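You operate a simulated robot arm through the tools that you are given. There is no shell and no other tool.

The job below is to be done with a simulated two-armed robot. You get a single attempt, and the scene is never put back.

## Task
Check the green frame for pinholes on the light box.
Fine: with pinholes it goes in the hold pocket, else back to its spot on the mat; light off at the end.
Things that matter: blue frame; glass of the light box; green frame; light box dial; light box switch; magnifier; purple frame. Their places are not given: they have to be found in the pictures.

The check looks at the end state, three seconds after you hand in, the way a careful person would. Anything else that was tipped, shoved, dropped, spilled or broken makes it a failure.

## Robot
Two 6-joint arms with fingered hands on one trunk that stands fixed in place. Base frame: the origin is at the foot of the trunk, x ahead of it, y to its left, z up. Units: cm, degrees, N and s.
The left shoulder is at [2, 15.7, 82.9], the right one opposite. With the tool pointing down near the work surface each hand reaches from about 28 to 82 cm from the base axis, measured 20 degrees to its own side. Payload 4.1 kg a hand.
The TCP of each hand is the grasp point between the finger pads, 3.3 cm short of the fingertips. In the tool frame z runs along the fingers and y along their closing line. The gripper opens to 11.2 cm; its body begins 3.9 cm behind the TCP. The gripper is a hand of 4 fingers: y runs from the thumb to the fingers, the wrist lies at [-1.6, -11.8, -20] in the tool frame, and closing takes about 1.5 s.
Orientation is that of the tool frame in the base frame, as [roll, pitch, yaw] about the fixed x, y, z axes, in that order (R = Rz(yaw) Ry(pitch) Rx(roll)). With the fingers straight down and the wrist toward the robot, the tool's x, y and z point along [0, 1, 0], [1, 0, 0] and [0, 0, -1] of the base frame.

## Interface
- The arms move only by the tool nudge_tool. It takes "left_increments", "right_increments" or both (then of equal length, played together; a hand with none holds still); each is a list of rows, each a list of 7 numbers: the opening, from 0 (shut) to 1 (fully open), then the shift along the base's x, y, z in cm, then the turn, a rotation vector about the base's x, y, z in degrees. In form: [[jaw, dx, dy, dz, ax, ay, az], ...]. A call has 1 to 20 rows; each row is the pose to reach, as a shift and turn from the pose commanded when the call began. Rows are played at 5 a second. More than 5 cm and 8.6 degrees between two rows, or a gripper value outside its range, and nothing of the call is played. A pose out of reach is approached as far as the arm can. The call stops where the force on the tool passes 40 N (or 10 N more than at its start, if that is more) or the arm is blocked; 0.2 s more then pass. Each finger travels about 7.2 cm/s and halts on what it meets, pressing with about 33 N; the grip force reading is that of the motor and also rises with nothing between the fingers. The clock runs only during rows and for 0.2 s after the last one: add rows that repeat a pose to give the fingers time. The reply holds the time, the measured pose of the TCP, the force on the tool along the base axes, the opening and the grip force, in the units named above and with some noise, with the torque about the TCP (base axes, N m) and any sound that the robot's microphone picked up, and new pictures: "show" is both (left out), scene, wrist or none (wrist: the cameras of the hands that moved).
- Cameras (640 x 400 px; columns grow to the right, rows downward): "scene" is now at [6.11, -0.52, 146.51]; the picture's right is [-0.05, -1.00, 0.00], its down [-0.53, 0.03, -0.85] and it looks along [0.85, -0.05, -0.53] (base axes); focal length 369 px, centre (320, 200). "left" rides on the left gripper at [-6.6, -8.9, -13] in its tool frame; the picture's right is [-0.79, -0.29, 0.54], its down [0.55, -0.71, 0.44] and it looks along [0.26, 0.64, 0.72] (tool axes); focal length 247 px, centre (320, 200). "right" rides on the right gripper at [6.6, -8.9, -13] in its tool frame; the picture's right is [-0.79, 0.29, -0.54], its down [-0.55, -0.71, 0.44] and it looks along [-0.26, 0.64, 0.72] (tool axes); focal length 247 px, centre (320, 200).
- hand_shape(shape, hand): the hand has 4 fingers and takes this shape, open, in about a second: jaw (thumb against the fingers, like two jaws); tri (thumb and two fingers); tip (a fingertip pinch); poke (one finger out to press); point (the index stretched); flat (the hand flat); cup (the hand cupped); fist (a fist). The gripper value then closes the fingers along that shape, each until it touches; the sizes above hold for jaw. It gives what a move gives, with no picture.
- aim_head(pan, tilt): turns the head with the scene camera to pan (to the left, within 86 degrees either way) and tilt (down, from -29 to 69), counted from straight ahead of the robot. It gives what a move gives, and a new picture of the scene camera.
- point_at(camera, pixels): for up to 12 pixels [column, row] of the newest picture of that camera ("zoom" is the newest enlarged one), the place [x, y, z] in the base frame of the surface seen there, good to about 0.2 cm. The clock stands still meanwhile.
- inspect(camera, box): a new picture of the part [left, top, right, bottom] of that camera's present view, enlarged. The clock stands still meanwhile.
- close_job(): hands the job in; it is judged then, once.

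Leave the grippers open and the arms clear of the work at the hand-in unless told otherwise.

The tools are called as a command line: name --argument value ..., lists and objects as JSON in quotes. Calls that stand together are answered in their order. nudge_tool: Moves the arms, as the interface text tells. Its arguments: {"type":"object","properties":{"left_increments":{"type":"array","items":{"type":"array","items":{"type":"number"}}},"right_increments":{"type":"array","items":{"type":"array","items":{"type":"number"}}},"show":{"type":"string","enum":["both","scene","wrist","none"]}},"required":[]} The other tools are called the same way: hand_shape (shape, hand) gives the hand a shape; aim_head (pan, tilt) turns the head that bears the scene camera; point_at (camera, pixels) gives the place of the surface under pixels of a picture; inspect (camera, box) takes an enlarged picture of a part of a camera's view; close_job () hands the job in.

At the start:

```text
time: 0.0
left_tcp_pos: [44.31, 13.91, 115.35]
left_tcp_rot: [-179.9, 0.1, 82.7]
left_ft_force: [-0.3, -0.1, -0.3]
left_ft_torque: [0.0, -0.01, 0.0]
left_opening: 11.15
left_grasp_force: 0.0
left_shape: jaw
right_tcp_pos: [45.77, -28.08, 119.76]
right_tcp_rot: [-180.0, 0.0, 82.7]
right_ft_force: [0.2, 0.0, -0.4]
right_ft_torque: [-0.03, 0.0, 0.02]
right_opening: 11.15
right_grasp_force: 0.0
right_shape: jaw
head pan, tilt (commanded): [-3.1, 32.1]
```

scene: 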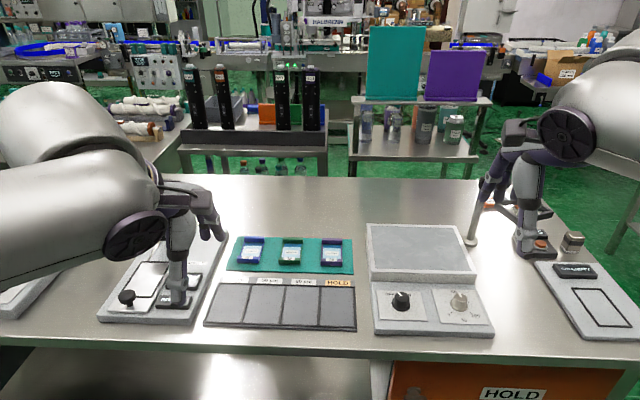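
right: 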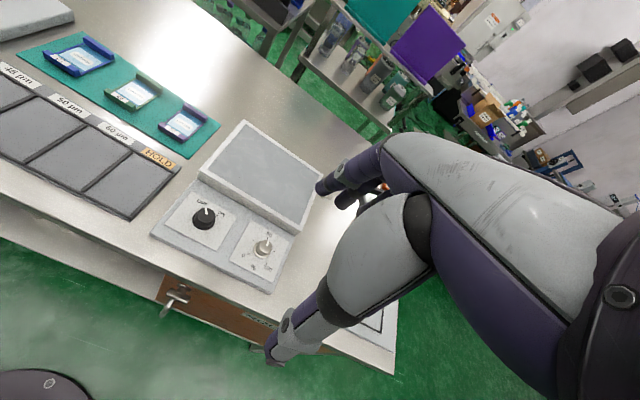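
left: 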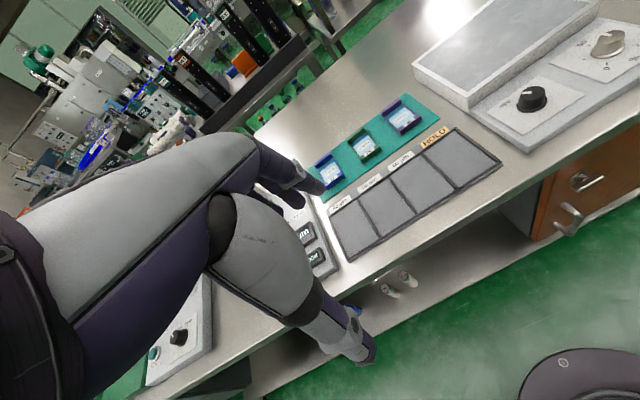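

The scene shows a teal mat with three frames (about columns 230-355, rows 237-275), a pocket tray with a HOLD label, and a light box with two knobs. I'll zoom in on the mat and the light box first.

inspect --camera "scene" --box '[200, 225, 370, 335]'

inspect --camera "scene" --box '[360, 215, 500, 340]'

inspect --camera "right" --box '[140, 110, 340, 300]'

inspect --camera "scene" --box '[450, 160, 640, 340]'

```text
3.64 times, centred on (285, 280) of scene
```

zoom: 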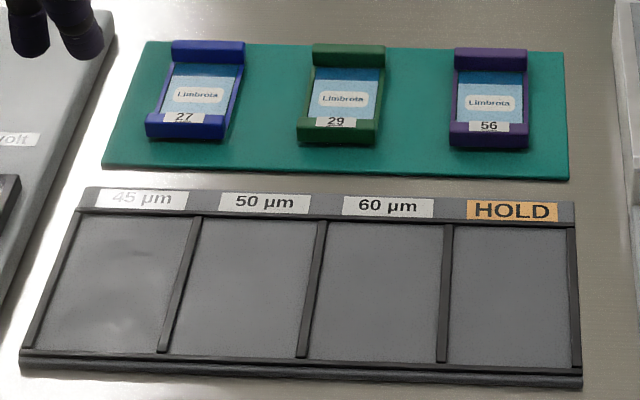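

```text
3.20 times, centred on (430, 278) of scene
```

zoom: 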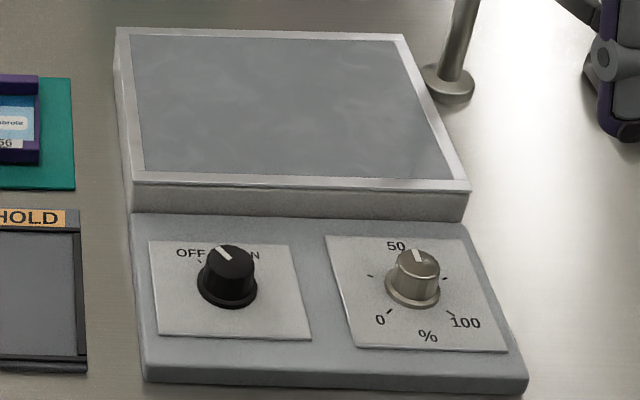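

```text
2.11 times, centred on (240, 205) of right
```

zoom: 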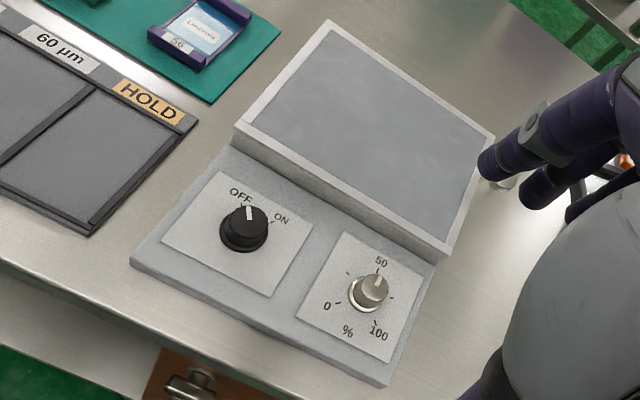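

```text
2.22 times, centred on (545, 250) of scene
```

zoom: 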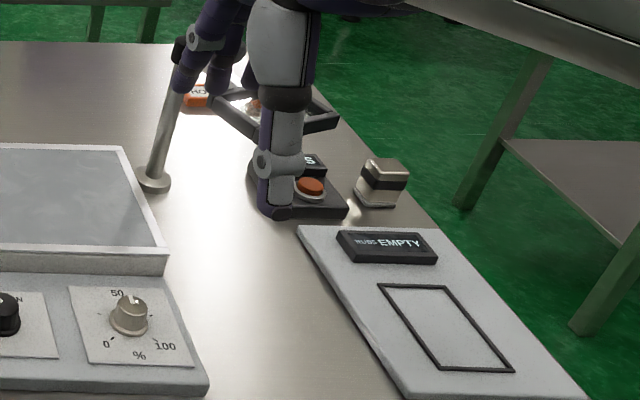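

Each frame has a colored surround with a labelled film, and the light box switch is a rotary knob (OFF/ON) next to a dial set near 50%. I'll measure the positions of the frames, pockets, light box glass and knobs.

point_at --camera "scene" --pixels '[[283, 238], [302, 238], [281, 262], [301, 262], [291, 252], [291, 240], [290, 262], [315, 262], [331, 250], [252, 250], [322, 285], [340, 305]]'

point_at --camera "scene" --pixels '[[373, 225], [448, 226], [505, 272], [389, 273], [420, 245], [401, 295], [459, 296], [470, 240], [400, 315], [465, 320], [325, 313], [350, 320]]'

```text
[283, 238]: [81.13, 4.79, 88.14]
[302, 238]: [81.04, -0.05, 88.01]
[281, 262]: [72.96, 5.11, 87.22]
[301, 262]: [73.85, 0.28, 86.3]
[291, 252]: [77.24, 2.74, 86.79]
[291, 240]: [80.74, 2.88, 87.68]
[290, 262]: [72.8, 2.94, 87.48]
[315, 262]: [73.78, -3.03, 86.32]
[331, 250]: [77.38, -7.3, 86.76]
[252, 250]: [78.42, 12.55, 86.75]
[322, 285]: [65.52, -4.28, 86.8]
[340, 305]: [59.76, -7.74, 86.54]
```

```text
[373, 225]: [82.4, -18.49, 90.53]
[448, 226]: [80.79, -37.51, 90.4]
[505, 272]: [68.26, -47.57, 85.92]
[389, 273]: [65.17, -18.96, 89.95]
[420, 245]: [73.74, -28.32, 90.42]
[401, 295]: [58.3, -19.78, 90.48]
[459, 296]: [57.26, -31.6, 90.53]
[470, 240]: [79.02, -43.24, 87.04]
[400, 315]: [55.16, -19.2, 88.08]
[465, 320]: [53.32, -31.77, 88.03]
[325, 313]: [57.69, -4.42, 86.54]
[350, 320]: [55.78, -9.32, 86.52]
```

The table top is at about z=86, the glass at z≈90.4 and the green frame is near (77, 2.8). I'll look closer at the green frame through the wrist cameras and the scene.

inspect --camera "scene" --box '[265, 228, 325, 273]'

inspect --camera "right" --box '[90, 60, 190, 130]'

inspect --camera "left" --box '[300, 90, 460, 190]'

```text
8.89 times, centred on (295, 250) of scene
```

zoom: 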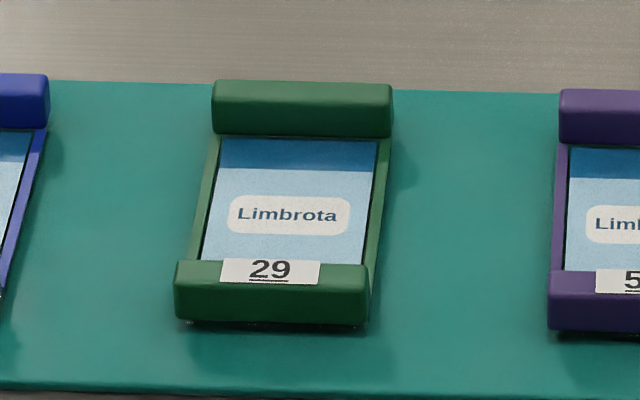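

```text
5.71 times, centred on (140, 95) of right
```

zoom: 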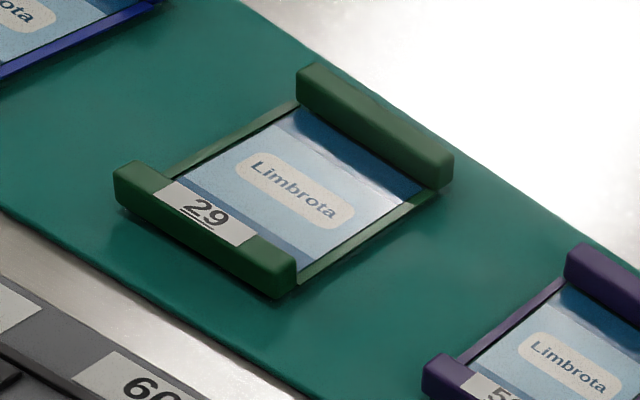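

```text
4.00 times, centred on (380, 140) of left
```

zoom: 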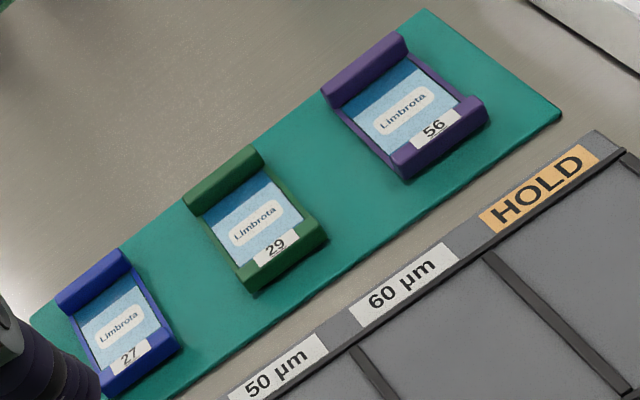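

I'll zoom again on the green frame in the scene and measure its bars exactly.

inspect --camera "scene" --box '[265, 228, 325, 273]'

point_at --camera "zoom" --pixels '[[216, 85], [388, 88], [300, 84], [300, 110], [300, 133], [180, 268], [362, 270], [180, 290], [270, 270], [270, 295], [270, 318], [290, 200]]'

point_at --camera "zoom" --pixels '[[100, 100], [450, 110], [30, 370], [500, 385], [362, 315], [182, 312], [214, 125], [386, 130], [203, 200], [378, 200], [272, 285], [340, 325]]'

```text
8.89 times, centred on (295, 250) of scene
```

zoom: 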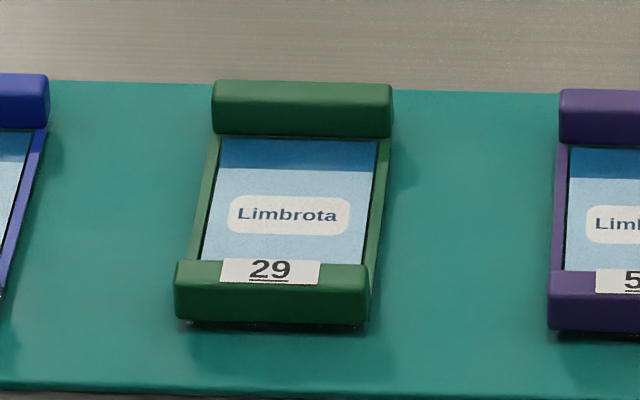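

```text
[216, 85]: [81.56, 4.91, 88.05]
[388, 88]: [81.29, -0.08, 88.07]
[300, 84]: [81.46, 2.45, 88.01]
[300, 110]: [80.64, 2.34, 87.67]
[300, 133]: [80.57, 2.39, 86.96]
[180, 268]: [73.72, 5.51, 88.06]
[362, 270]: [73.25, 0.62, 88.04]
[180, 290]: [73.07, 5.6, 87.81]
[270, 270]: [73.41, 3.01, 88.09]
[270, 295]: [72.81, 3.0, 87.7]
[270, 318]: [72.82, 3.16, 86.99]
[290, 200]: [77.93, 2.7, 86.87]
```

```text
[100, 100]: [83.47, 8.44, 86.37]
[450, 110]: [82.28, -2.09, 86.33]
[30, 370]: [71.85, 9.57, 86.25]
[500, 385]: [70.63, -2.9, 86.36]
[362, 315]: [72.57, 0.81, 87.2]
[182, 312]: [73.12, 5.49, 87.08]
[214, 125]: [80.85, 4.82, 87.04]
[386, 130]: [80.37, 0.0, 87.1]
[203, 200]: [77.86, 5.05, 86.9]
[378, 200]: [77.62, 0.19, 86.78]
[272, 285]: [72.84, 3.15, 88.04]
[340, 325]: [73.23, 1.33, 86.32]
```

The frame spans x≈72.7–82 and y≈0.3–5.3, with bar tops at z≈88.05, and is yawed about −4.5°. Next I'll measure the switch knob, the dial and the HOLD pocket closely.

inspect --camera "scene" --box '[370, 280, 490, 335]'

point_at --camera "scene" --pixels '[[319, 288], [354, 288], [318, 326], [355, 327], [338, 283], [338, 290], [338, 324], [338, 328], [321, 305], [353, 305], [336, 310], [336, 318]]'

```text
5.33 times, centred on (430, 308) of scene
```

zoom: 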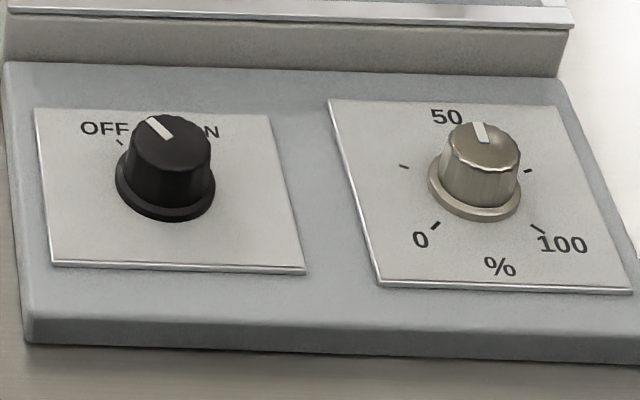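

```text
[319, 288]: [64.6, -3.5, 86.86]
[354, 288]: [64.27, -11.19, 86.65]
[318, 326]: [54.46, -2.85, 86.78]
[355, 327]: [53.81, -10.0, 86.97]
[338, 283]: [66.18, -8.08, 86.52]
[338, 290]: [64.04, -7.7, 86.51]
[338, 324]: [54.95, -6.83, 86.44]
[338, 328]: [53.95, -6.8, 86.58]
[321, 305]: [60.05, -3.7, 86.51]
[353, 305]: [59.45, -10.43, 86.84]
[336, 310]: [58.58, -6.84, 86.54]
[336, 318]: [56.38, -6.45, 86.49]
```

point_at --camera "zoom" --pixels '[[168, 140], [150, 120], [170, 135], [125, 145], [208, 160], [165, 200], [165, 216], [120, 185], [214, 190], [482, 150], [485, 190], [170, 245]]'

inspect --camera "right" --box '[170, 180, 250, 240]'

inspect --camera "left" --box '[480, 60, 600, 140]'

```text
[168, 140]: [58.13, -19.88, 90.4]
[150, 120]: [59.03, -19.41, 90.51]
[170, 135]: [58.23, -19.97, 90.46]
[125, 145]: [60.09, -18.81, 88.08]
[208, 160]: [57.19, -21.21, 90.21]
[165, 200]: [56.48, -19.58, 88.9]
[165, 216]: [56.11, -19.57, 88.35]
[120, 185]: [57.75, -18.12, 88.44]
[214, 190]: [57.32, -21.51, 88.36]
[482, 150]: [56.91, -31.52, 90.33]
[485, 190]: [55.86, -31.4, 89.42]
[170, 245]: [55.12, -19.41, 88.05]
```

```text
6.67 times, centred on (210, 210) of right
```

zoom: 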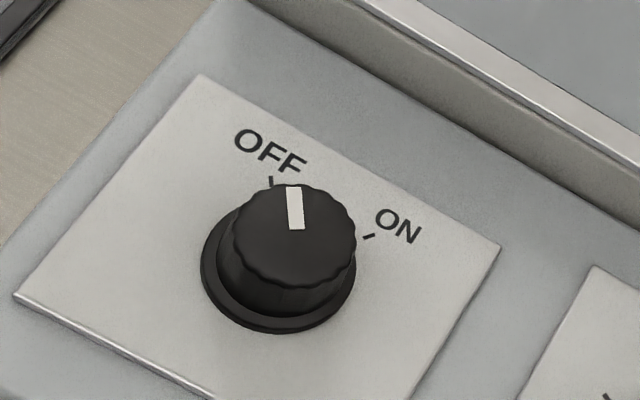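

```text
5.00 times, centred on (540, 100) of left
```

zoom: 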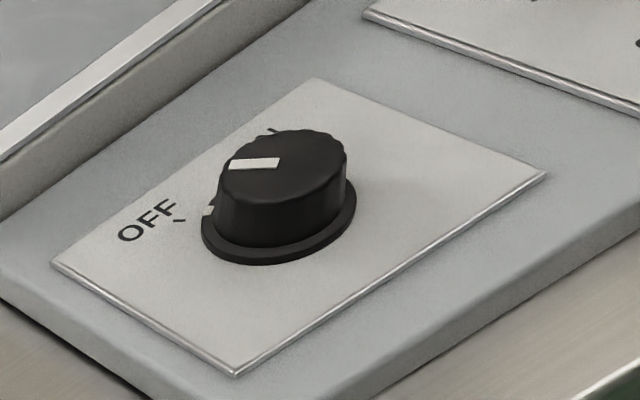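

The switch knob is centred near (58.0, −19.8), with its top at z≈90.45 and its pointer toward OFF. I'll locate the OFF and ON tick marks to get the turn angle.

inspect --camera "right" --box '[170, 180, 250, 240]'

point_at --camera "zoom" --pixels '[[270, 181], [371, 236], [295, 192], [298, 226], [293, 235], [205, 275], [355, 285], [255, 325], [240, 215], [350, 230], [198, 76], [497, 247]]'

```text
6.67 times, centred on (210, 210) of right
```

zoom: 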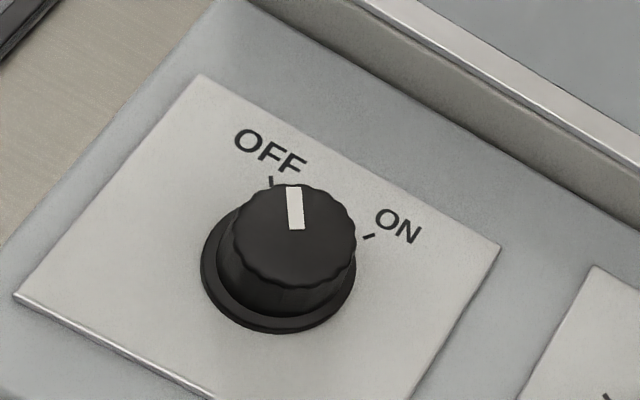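

```text
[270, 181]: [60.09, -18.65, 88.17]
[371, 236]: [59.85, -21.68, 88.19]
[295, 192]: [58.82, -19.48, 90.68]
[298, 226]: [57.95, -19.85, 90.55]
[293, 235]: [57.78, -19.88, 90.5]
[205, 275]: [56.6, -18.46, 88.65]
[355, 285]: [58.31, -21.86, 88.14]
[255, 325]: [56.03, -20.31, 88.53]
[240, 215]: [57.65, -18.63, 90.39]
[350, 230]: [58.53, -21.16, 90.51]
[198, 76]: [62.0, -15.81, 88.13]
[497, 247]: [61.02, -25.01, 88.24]
```

From the knob centre (57.85, −19.85), OFF sits at about +28° and ON at about −42°, so the turn is roughly 70° clockwise. I'll bring the right hand above the knob, half open and yawed, and then look.

nudge_tool --right_increments '[[0.9, 2.0, 1.4, -3.3, 0, 0, 5.8], [0.8, 4.0, 2.7, -6.6, 0, 0, 11.6], [0.7, 6.0, 4.1, -9.9, 0, 0, 17.5], [0.6, 8.1, 5.5, -13.2, 0, 0, 23.3], [0.6, 10.1, 6.8, -16.5, 0, 0, 29.2], [0.6, 12.1, 8.2, -19.8, 0, 0, 35], [0.6, 12.1, 8.2, -19.8, 0, 0, 35]]'

```text
time: 1.6
left_tcp_pos: [44.09, 13.84, 115.29]
left_tcp_rot: [180.0, 0.1, 82.6]
left_ft_force: [0.9, -0.1, -0.4]
left_ft_torque: [0.01, 0.0, 0.0]
left_opening: 11.14
left_grasp_force: 0.1
left_shape: jaw
right_tcp_pos: [58.32, -19.8, 100.17]
right_tcp_rot: [180.0, 0.0, 117.6]
right_ft_force: [0.8, 0.1, -0.4]
right_ft_torque: [-0.07, -0.04, -0.01]
right_opening: 6.75
right_grasp_force: 0.0
right_shape: jaw
head pan, tilt (commanded): [-3.1, 32.1]
```

scene: 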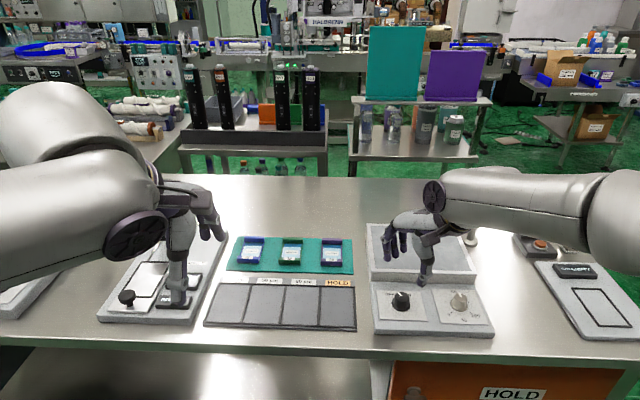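
right: 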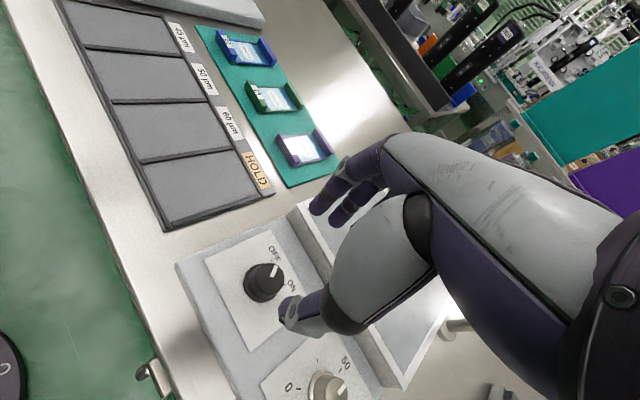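

The knob at (265, 282) in the right view lies straight below the TCP. I'll zoom in on the hand to see its fingers before going down.

inspect --camera "right" --box '[220, 130, 460, 350]'

inspect --camera "scene" --box '[370, 170, 500, 320]'

aim_head --pan -35 --tilt 35

```text
1.82 times, centred on (340, 240) of right
```

zoom: 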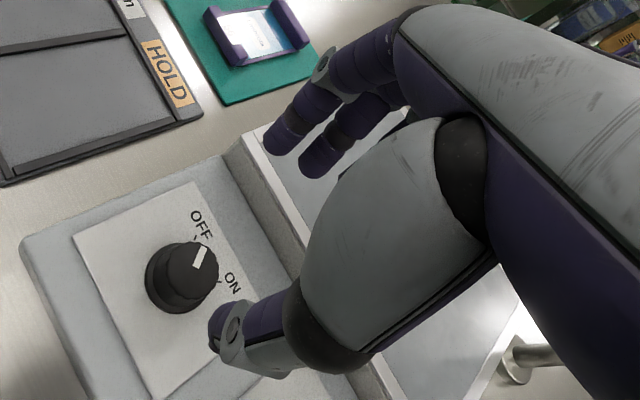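

```text
2.67 times, centred on (435, 245) of scene
```

zoom: 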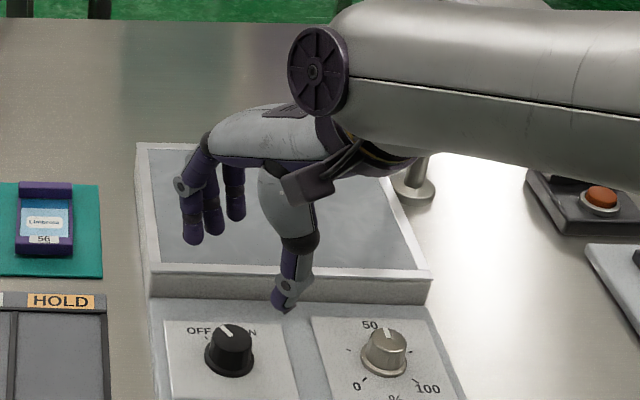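

```text
time: 2.6
left_tcp_pos: [44.35, 14.03, 115.35]
left_tcp_rot: [-180.0, 0.0, 82.6]
left_ft_force: [-0.2, 0.4, 0.0]
left_ft_torque: [0.02, 0.02, 0.0]
left_opening: 11.16
left_grasp_force: 0.2
left_shape: jaw
right_tcp_pos: [58.26, -19.89, 100.06]
right_tcp_rot: [179.9, 0.0, 117.7]
right_ft_force: [0.3, -0.1, 0.4]
right_ft_torque: [0.03, 0.0, -0.02]
right_opening: 6.77
right_grasp_force: 0.0
right_shape: jaw
head pan, tilt (commanded): [-35.0, 35.0]
```

scene: 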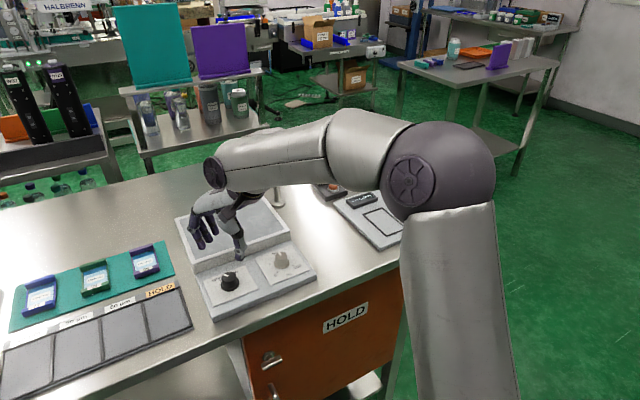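

The magnifier isn't clearly visible yet. The hand is over the knob, so I'll narrow the opening and lower it until the fingertips are around the knob cap.

nudge_tool --right_increments '[[0.45, -0.2, 0, -3, 0, 0, 0], [0.45, -0.2, 0, -5, 0, 0, 0], [0.45, -0.2, 0, -6.5, 0, 0, 0], [0.45, -0.2, 0, -7.5, 0, 0, 0], [0.45, -0.2, 0, -7.9, 0, 0, 0], [0.45, -0.2, 0, -7.9, 0, 0, 0]]'

aim_head --pan -15 --tilt 40

inspect --camera "right" --box '[220, 180, 380, 340]'

```text
time: 4.0
left_tcp_pos: [44.19, 13.93, 115.25]
left_tcp_rot: [179.9, 0.0, 82.6]
left_ft_force: [-1.1, -0.5, -0.6]
left_ft_torque: [-0.03, 0.01, 0.01]
left_opening: 11.15
left_grasp_force: 0.0
left_shape: jaw
right_tcp_pos: [57.72, -19.73, 91.88]
right_tcp_rot: [-179.9, 0.0, 117.7]
right_ft_force: [0.0, 0.6, -0.1]
right_ft_torque: [0.0, -0.01, 0.0]
right_opening: 5.09
right_grasp_force: 0.1
right_shape: jaw
head pan, tilt (commanded): [-35.0, 35.0]
```

scene: 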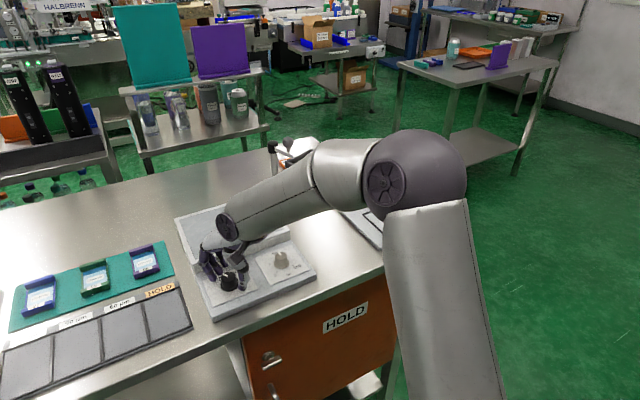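
right: 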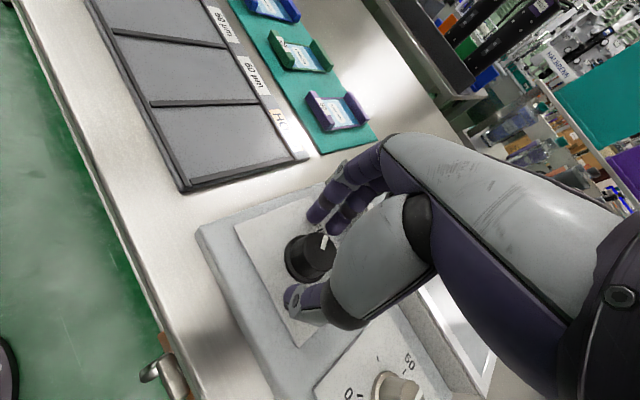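

```text
time: 4.8
left_tcp_pos: [44.26, 13.85, 115.27]
left_tcp_rot: [-179.9, -0.1, 82.6]
left_ft_force: [0.4, 0.5, 0.0]
left_ft_torque: [-0.01, 0.01, -0.01]
left_opening: 11.14
left_grasp_force: 0.0
left_shape: jaw
right_tcp_pos: [57.73, -19.74, 91.85]
right_tcp_rot: [-179.9, -0.1, 117.6]
right_ft_force: [-0.2, 0.1, 0.3]
right_ft_torque: [0.03, -0.02, 0.0]
right_opening: 5.09
right_grasp_force: 0.0
right_shape: jaw
head pan, tilt (commanded): [-15.0, 40.0]
```

scene: 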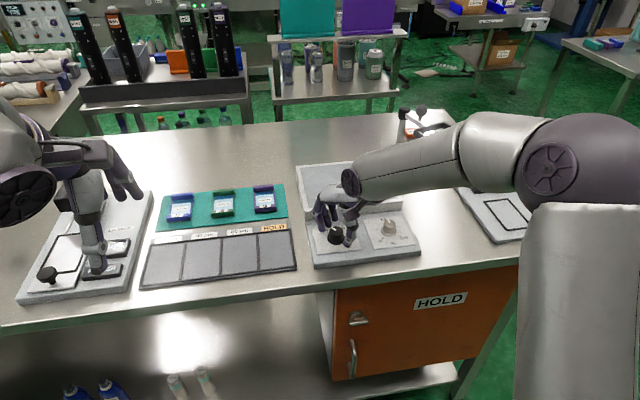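

```text
2.50 times, centred on (300, 260) of right
```

zoom: 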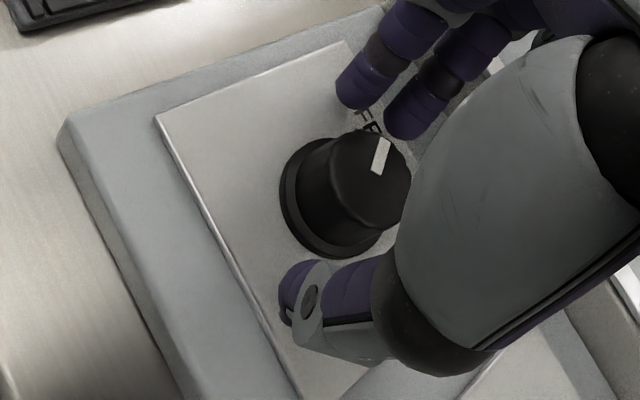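

The thumb and fingers straddle the knob, which sits at about (345, 190) in the zoom. I'll close on it now and hold position.

nudge_tool --right_increments '[[0.3, 0.15, 0, -0.1, 0, 0, 0], [0.2, 0.15, 0, -0.1, 0, 0, 0], [0.1, 0.15, 0, -0.1, 0, 0, 0], [0.1, 0.15, 0, -0.1, 0, 0, 0], [0.1, 0.15, 0, -0.1, 0, 0, 0], [0.1, 0.15, 0, -0.1, 0, 0, 0]]' --show "none"

inspect --camera "right" --box '[220, 180, 380, 340]'

inspect --camera "scene" --box '[290, 180, 420, 270]'

```text
time: 6.2
left_tcp_pos: [44.25, 13.95, 115.2]
left_tcp_rot: [-179.9, 0.0, 82.6]
left_ft_force: [0.6, 0.4, 0.9]
left_ft_torque: [0.0, -0.01, -0.03]
left_opening: 11.15
left_grasp_force: 0.0
left_shape: jaw
right_tcp_pos: [57.8, -19.8, 91.79]
right_tcp_rot: [-179.9, 0.1, 117.7]
right_ft_force: [-5.9, -0.1, -1.2]
right_ft_torque: [0.0, 0.15, -0.02]
right_opening: 2.33
right_grasp_force: 32.7
right_shape: jaw
head pan, tilt (commanded): [-15.0, 40.0]
```

```text
2.50 times, centred on (300, 260) of right
```

zoom: 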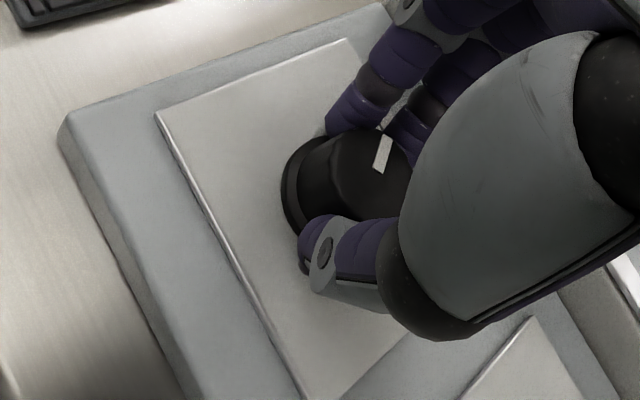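

```text
4.44 times, centred on (355, 225) of scene
```

zoom: 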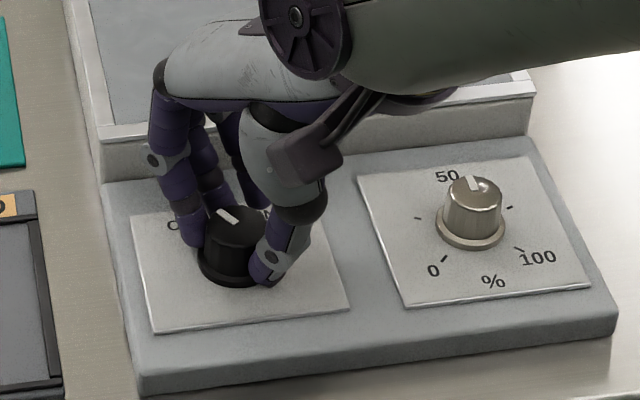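

The knob is gripped, with the opening at 2.33 cm. I'll turn it 70° clockwise in small steps.

nudge_tool --right_increments '[[0.1, 0, 0, 0, 0, 0, -7], [0.1, 0, 0, 0, 0, 0, -14], [0.1, 0, 0, 0, 0, 0, -21], [0.1, 0, 0, 0, 0, 0, -28], [0.1, 0, 0, 0, 0, 0, -35], [0.1, 0, 0, 0, 0, 0, -42], [0.1, 0, 0, 0, 0, 0, -49], [0.1, 0, 0, 0, 0, 0, -56], [0.1, 0, 0, 0, 0, 0, -63], [0.1, 0, 0, 0, 0, 0, -69], [0.1, 0, 0, 0, 0, 0, -69]]'

inspect --camera "scene" --box '[290, 150, 430, 270]'

```text
time: 8.6
left_tcp_pos: [44.27, 13.86, 115.25]
left_tcp_rot: [-180.0, 0.0, 82.6]
left_ft_force: [0.6, -0.6, -0.7]
left_ft_torque: [0.04, 0.0, -0.01]
left_opening: 11.15
left_grasp_force: 0.0
left_shape: jaw
right_tcp_pos: [57.83, -19.74, 91.77]
right_tcp_rot: [-180.0, 0.0, 48.7]
right_ft_force: [-5.4, 5.6, -9.0]
right_ft_torque: [0.03, 0.09, 0.11]
right_opening: 2.25
right_grasp_force: 32.9
right_shape: jaw
right hand out of reach, approached as far as the arm can: row 1, 2
head pan, tilt (commanded): [-15.0, 40.0]
```

scene: 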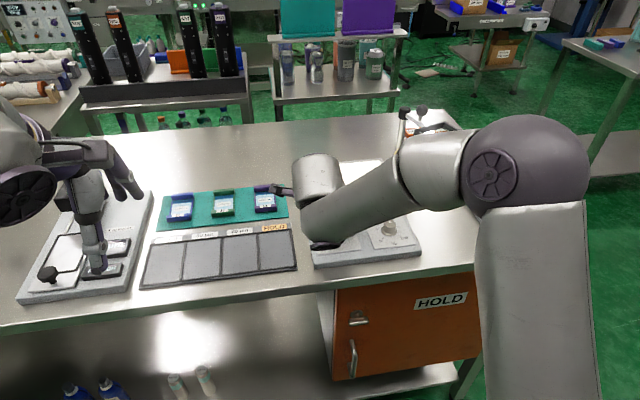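
right: 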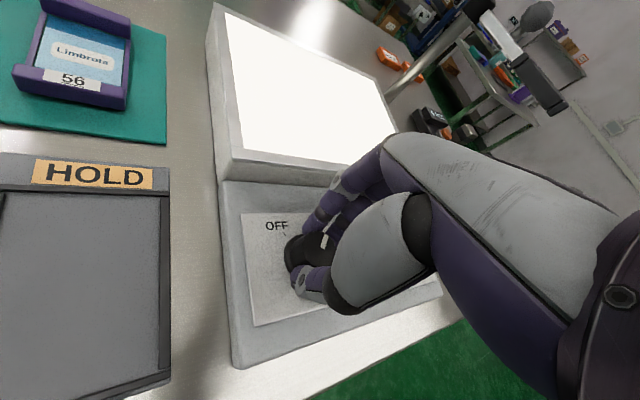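

```text
3.33 times, centred on (360, 210) of scene
```

zoom: 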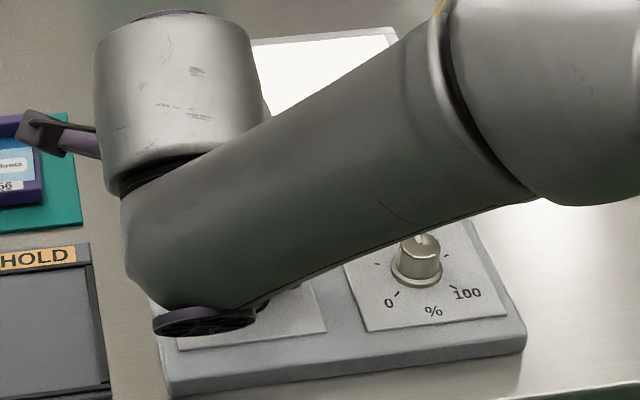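

The light box glass is glowing, so the switch is ON. I'll release the knob gently and rise straight up.

nudge_tool --right_increments '[[0.3, 0, 0, 0, 0, 0, 0], [0.45, 0, 0, 0, 0, 0, 0], [0.45, 0, 0, 0, 0, 0, 0], [0.45, 0, 0, 2, 0, 0, 0], [0.45, 0, 0, 5, 0, 0, 0], [0.45, 0, 0, 9, 0, 0, 7], [0.45, 0, 0, 13, 0, 0, 14], [0.45, 0, 0, 16, 0, 0, 21], [0.45, 0, 0, 16, 0, 0, 28], [0.45, 0, 0, 16, 0, 0, 35]]'

inspect --camera "right" --box '[150, 150, 350, 350]'

```text
time: 10.8
left_tcp_pos: [44.21, 13.98, 115.35]
left_tcp_rot: [-179.9, 0.0, 82.6]
left_ft_force: [-0.3, 0.5, -0.7]
left_ft_torque: [-0.02, 0.0, 0.03]
left_opening: 11.15
left_grasp_force: 0.1
left_shape: jaw
right_tcp_pos: [57.78, -19.79, 107.81]
right_tcp_rot: [-179.9, 0.0, 83.8]
right_ft_force: [-0.9, 0.5, -0.2]
right_ft_torque: [0.01, 0.0, -0.02]
right_opening: 5.01
right_grasp_force: 0.0
right_shape: jaw
head pan, tilt (commanded): [-15.0, 40.0]
```

scene: 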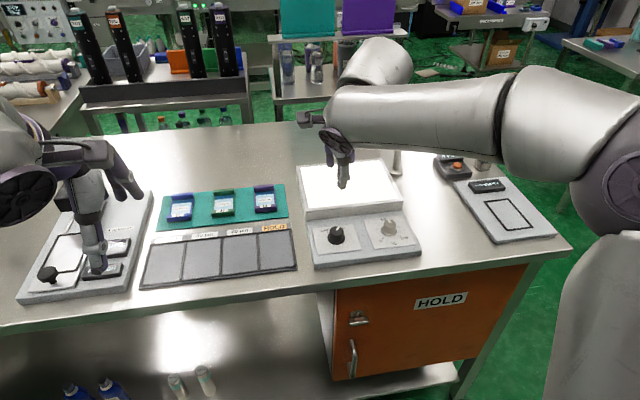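
right: 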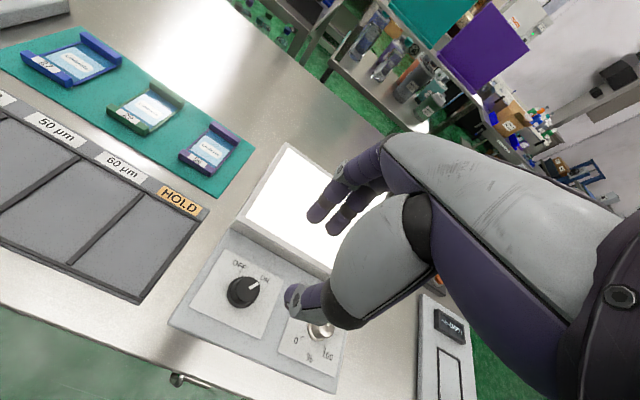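

```text
2.00 times, centred on (250, 250) of right
```

zoom: 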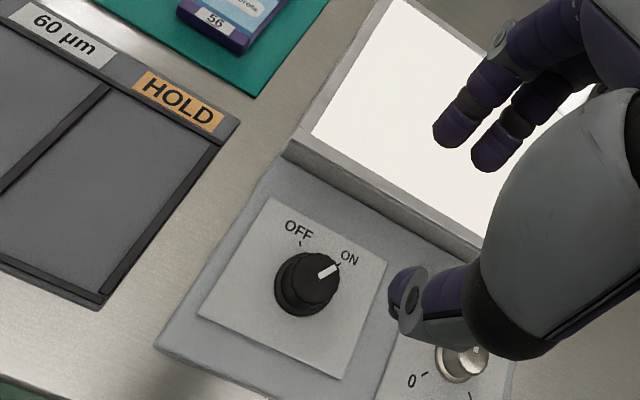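

The switch points at ON and the panel is lit. I'll open the right hand and move it above the green frame at about (77.3, 2.75), with yaw matched to the frame, to see whether it reaches.

nudge_tool --right_increments '[[0.6, 2.6, 3.0, 0, 0, 0, 0.3], [0.8, 5.3, 6.2, -1, 0, 0, 0.5], [1, 8.1, 9.4, -2, 0, 0, 0.8], [1, 11, 12.7, -3, 0, 0, 1], [1, 13.9, 16, -4, 0, 0, 1.3], [1, 16.8, 19.3, -5, 0, 0, 1.5], [1, 19.5, 22.5, -6, 0, 0, 1.7], [1, 19.5, 22.5, -6, 0, 0, 1.7]]'

inspect --camera "right" --box '[180, 150, 400, 350]'

```text
time: 12.6
left_tcp_pos: [44.18, 13.99, 115.3]
left_tcp_rot: [-179.9, 0.0, 82.6]
left_ft_force: [-0.7, -0.2, -1.0]
left_ft_torque: [0.02, 0.02, 0.0]
left_opening: 11.15
left_grasp_force: 0.0
left_shape: jaw
right_tcp_pos: [72.81, 1.59, 100.17]
right_tcp_rot: [-180.0, 0.1, 85.4]
right_ft_force: [0.7, 0.1, 0.0]
right_ft_torque: [0.02, -0.04, -0.02]
right_opening: 11.15
right_grasp_force: 0.1
right_shape: jaw
right hand out of reach, approached as far as the arm can: row 6, 7, 8
head pan, tilt (commanded): [-15.0, 40.0]
```

scene: 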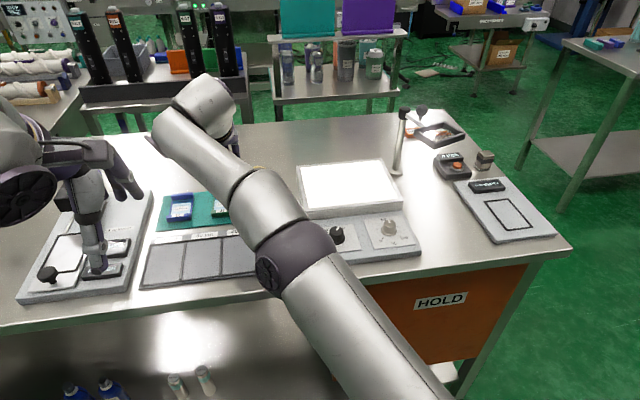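
right: 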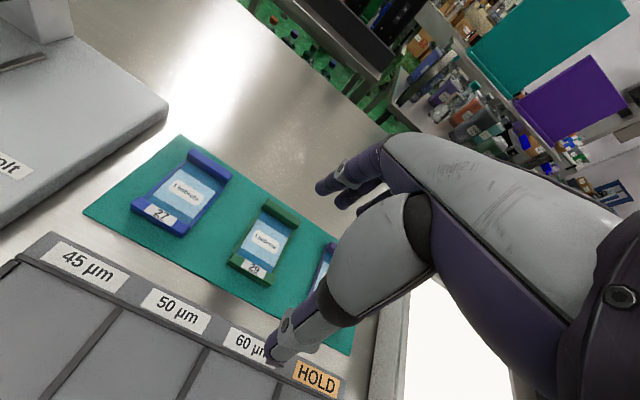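

```text
2.00 times, centred on (290, 250) of right
```

zoom: 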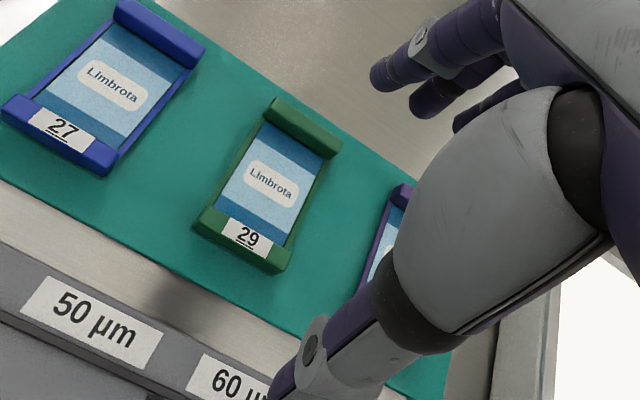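

The arm can't quite reach at this height: it got to (72.8, 1.6). Lower down the reach should be greater. I'll measure the fingertip and thumb-tip positions relative to the TCP first.

point_at --camera "zoom" --pixels '[[380, 82], [420, 108], [465, 125], [278, 385], [290, 375], [310, 345], [400, 60], [283, 398], [300, 396], [420, 45]]'

inspect --camera "scene" --box '[380, 95, 500, 190]'

```text
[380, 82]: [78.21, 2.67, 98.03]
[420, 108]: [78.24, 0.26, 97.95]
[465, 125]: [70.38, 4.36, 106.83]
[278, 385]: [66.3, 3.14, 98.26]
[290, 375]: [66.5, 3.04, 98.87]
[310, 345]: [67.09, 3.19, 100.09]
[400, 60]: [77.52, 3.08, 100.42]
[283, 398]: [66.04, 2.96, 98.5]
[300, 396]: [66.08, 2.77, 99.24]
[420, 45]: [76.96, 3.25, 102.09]
```

```text
4.21 times, centred on (440, 142) of scene
```

zoom: 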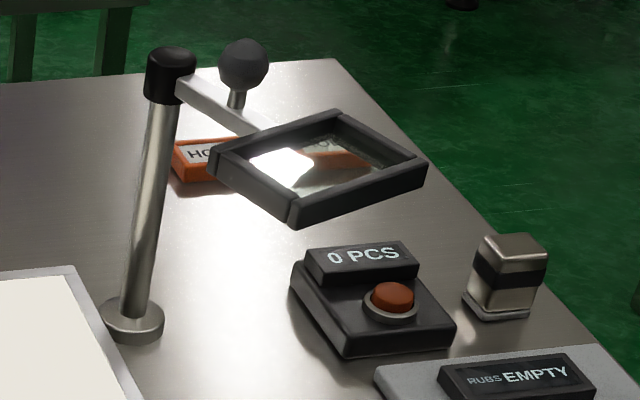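

The magnifier stands right of the light box as a swing arm on a post, clear of the planned path. In jaw shape a third finger would overhang the narrow 5 cm bar, so I'll try the "tri" shape (thumb and two fingers) and see how wide it opens.

hand_shape --shape "tri" --hand "right"

inspect --camera "right" --box '[180, 150, 400, 370]'

inspect --camera "left" --box '[280, 0, 640, 220]'

```text
time: 13.5
left_tcp_pos: [44.15, 13.94, 115.3]
left_tcp_rot: [180.0, 0.0, 82.5]
left_ft_force: [-0.9, 0.4, -0.5]
left_ft_torque: [0.01, -0.01, -0.01]
left_opening: 11.18
left_grasp_force: 0.0
left_shape: jaw
right_tcp_pos: [72.67, 1.56, 100.18]
right_tcp_rot: [-179.9, -0.1, 85.4]
right_ft_force: [0.0, -0.3, -0.4]
right_ft_torque: [0.03, -0.02, -0.01]
right_opening: 11.18
right_grasp_force: 0.0
right_shape: tri
head pan, tilt (commanded): [-15.0, 40.0]
```

```text
1.82 times, centred on (290, 260) of right
```

zoom: 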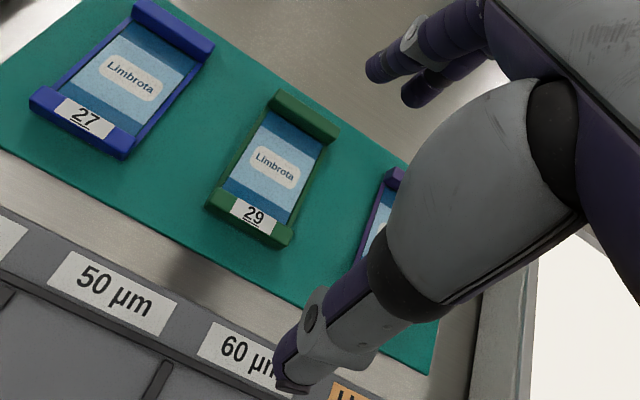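

```text
1.78 times, centred on (460, 110) of left
```

zoom: 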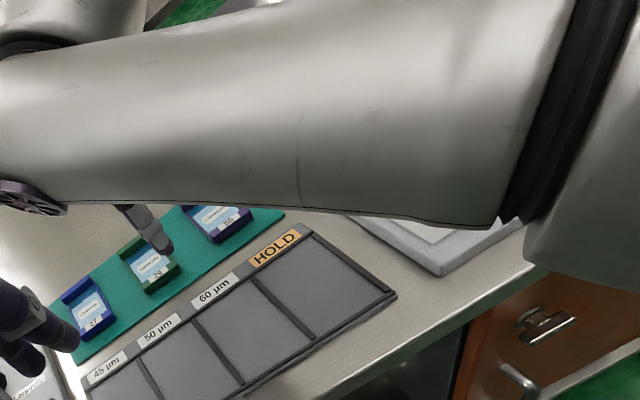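

Tri still opens 11.2 cm, with two fingers and the thumb. I'll re-measure the tip positions.

inspect --camera "right" --box '[240, 150, 360, 225]'

point_at --camera "zoom" --pixels '[[402, 175], [395, 190], [430, 190], [470, 225], [465, 240], [500, 245], [450, 130], [560, 200]]'

inspect --camera "right" --box '[250, 290, 370, 390]'

point_at --camera "zoom" --pixels '[[260, 310], [250, 290], [280, 320], [230, 250], [290, 250], [300, 200], [320, 330], [340, 250]]'

```text
5.33 times, centred on (300, 188) of right
```

zoom: 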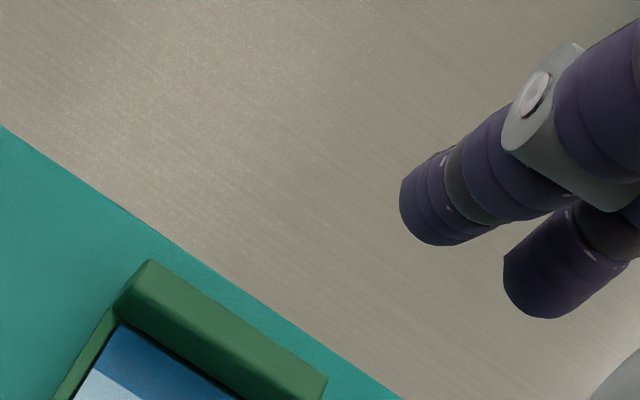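

```text
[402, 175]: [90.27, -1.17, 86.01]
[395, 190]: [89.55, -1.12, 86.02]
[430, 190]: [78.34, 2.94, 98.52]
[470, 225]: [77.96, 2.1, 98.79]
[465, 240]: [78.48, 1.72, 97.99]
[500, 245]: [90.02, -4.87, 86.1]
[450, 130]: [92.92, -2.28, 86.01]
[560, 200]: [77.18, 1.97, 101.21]
```

```text
4.00 times, centred on (310, 340) of right
```

zoom: 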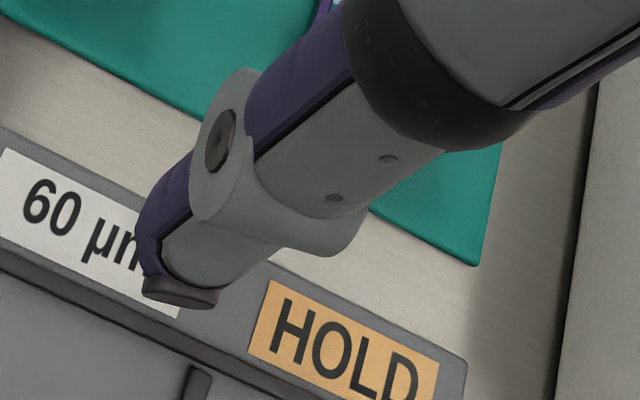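

```text
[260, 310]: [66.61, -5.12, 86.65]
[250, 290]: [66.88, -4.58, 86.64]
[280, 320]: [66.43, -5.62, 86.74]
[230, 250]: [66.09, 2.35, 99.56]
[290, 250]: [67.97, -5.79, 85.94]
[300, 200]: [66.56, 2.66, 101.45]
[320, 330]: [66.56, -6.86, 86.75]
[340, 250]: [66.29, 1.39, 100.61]
```

In tri the two fingers sit at about ±1.1 cm around the thumb line, which suits the bar. I'll tilt the fingers slightly forward (5°) and lower 3 cm to see how the reach and the commanded pose respond, while still well above the frames.

nudge_tool --right_increments '[[1, 0, 0, -1.5, 0, -2.5, 0], [1, 0, 0, -3, 0, -5, 0], [1, 0, 0, -3, 0, -5, 0], [1, 0, 0, -3, 0, -5, 0]]' --show "none"

```text
time: 14.5
left_tcp_pos: [44.11, 13.97, 115.28]
left_tcp_rot: [180.0, 0.0, 82.6]
left_ft_force: [0.4, 0.3, 1.0]
left_ft_torque: [0.0, 0.0, 0.02]
left_opening: 11.16
left_grasp_force: 0.1
left_shape: jaw
right_tcp_pos: [72.63, 1.75, 97.25]
right_tcp_rot: [175.0, -0.4, 85.2]
right_ft_force: [-0.3, -0.6, -0.6]
right_ft_torque: [-0.01, 0.01, 0.01]
right_opening: 11.15
right_grasp_force: 0.0
right_shape: tri
head pan, tilt (commanded): [-15.0, 40.0]
```

The commanded pose matches the measured one. I'll advance over the green frame at z≈93.5, where the fingertips stay above the bars.

nudge_tool --right_increments '[[1, 0.5, 0.2, -1.8, 0, 0, 0], [1, 2.0, 0.5, -3.7, 0, 0, 0], [1, 3.5, 0.8, -3.7, 0, 0, 0], [1, 4.65, 1.0, -3.7, 0, 0, 0], [1, 4.65, 1.0, -3.7, 0, 0, 0]]'

inspect --camera "right" --box '[200, 130, 420, 350]'

```text
time: 15.7
left_tcp_pos: [44.32, 13.99, 115.45]
left_tcp_rot: [180.0, 0.1, 82.7]
left_ft_force: [-1.0, -0.6, -0.3]
left_ft_torque: [0.0, -0.01, 0.0]
left_opening: 11.18
left_grasp_force: 0.1
left_shape: jaw
right_tcp_pos: [76.51, 2.69, 93.53]
right_tcp_rot: [175.0, -0.4, 85.4]
right_ft_force: [0.4, 0.9, 0.2]
right_ft_torque: [-0.02, -0.02, -0.02]
right_opening: 11.17
right_grasp_force: 0.2
right_shape: tri
right hand out of reach, approached as far as the arm can: row 4, 5
head pan, tilt (commanded): [-15.0, 40.0]
```

scene: 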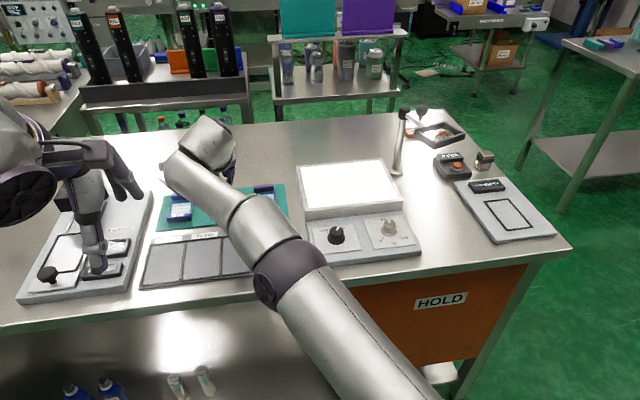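
right: 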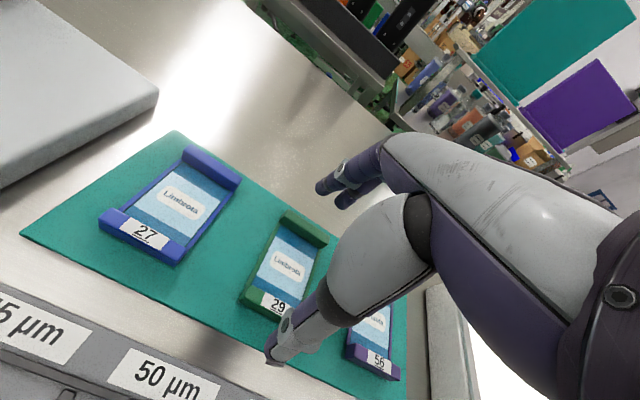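

```text
1.82 times, centred on (310, 240) of right
```

zoom: 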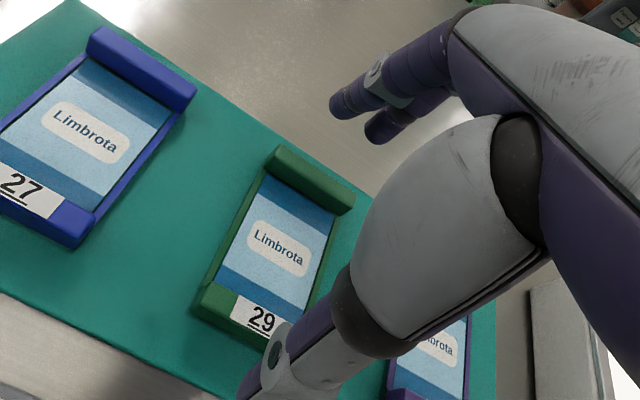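

I got to x=76.5 at this height. I'll measure the frame's far edge and the fingertips from this closer view.

inspect --camera "right" --box '[260, 140, 360, 210]'

inspect --camera "right" --box '[230, 190, 350, 370]'

```text
5.71 times, centred on (310, 175) of right
```

zoom: 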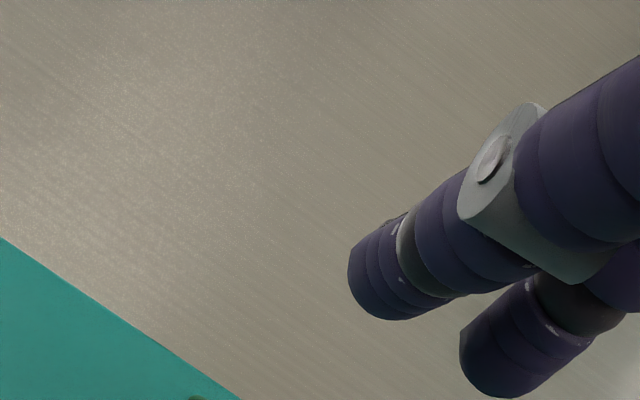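

```text
2.22 times, centred on (290, 280) of right
```

zoom: 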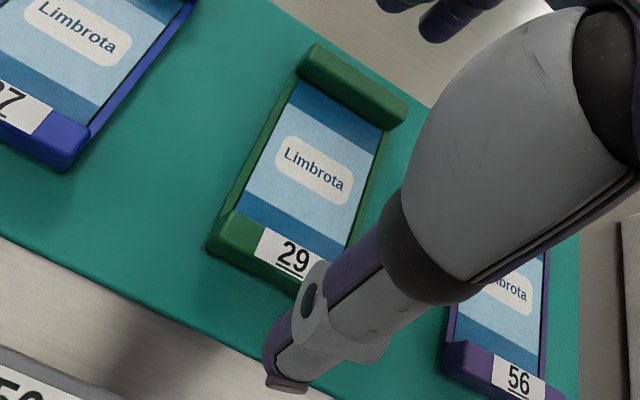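

point_at --camera "zoom" --pixels '[[316, 46], [404, 96], [360, 70], [302, 72], [385, 125], [330, 95], [230, 215], [212, 245], [268, 255], [210, 250], [255, 275], [266, 380]]'

point_at --camera "right" --pixels '[[320, 188], [345, 203], [325, 190], [270, 357], [278, 345], [286, 250], [300, 214], [326, 240]]'

```text
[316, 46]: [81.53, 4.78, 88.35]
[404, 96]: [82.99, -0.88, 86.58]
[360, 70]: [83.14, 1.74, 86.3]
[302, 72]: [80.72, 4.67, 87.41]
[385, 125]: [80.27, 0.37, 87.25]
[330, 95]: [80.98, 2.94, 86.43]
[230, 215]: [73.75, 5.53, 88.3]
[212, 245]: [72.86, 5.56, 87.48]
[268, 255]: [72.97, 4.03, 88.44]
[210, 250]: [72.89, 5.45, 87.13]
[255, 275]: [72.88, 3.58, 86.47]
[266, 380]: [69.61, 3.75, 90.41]
```

```text
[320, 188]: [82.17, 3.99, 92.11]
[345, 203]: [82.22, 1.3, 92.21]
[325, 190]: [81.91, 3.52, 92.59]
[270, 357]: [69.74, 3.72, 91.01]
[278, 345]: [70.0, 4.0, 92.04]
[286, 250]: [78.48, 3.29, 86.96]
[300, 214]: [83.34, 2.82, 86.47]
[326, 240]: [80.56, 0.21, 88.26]
```

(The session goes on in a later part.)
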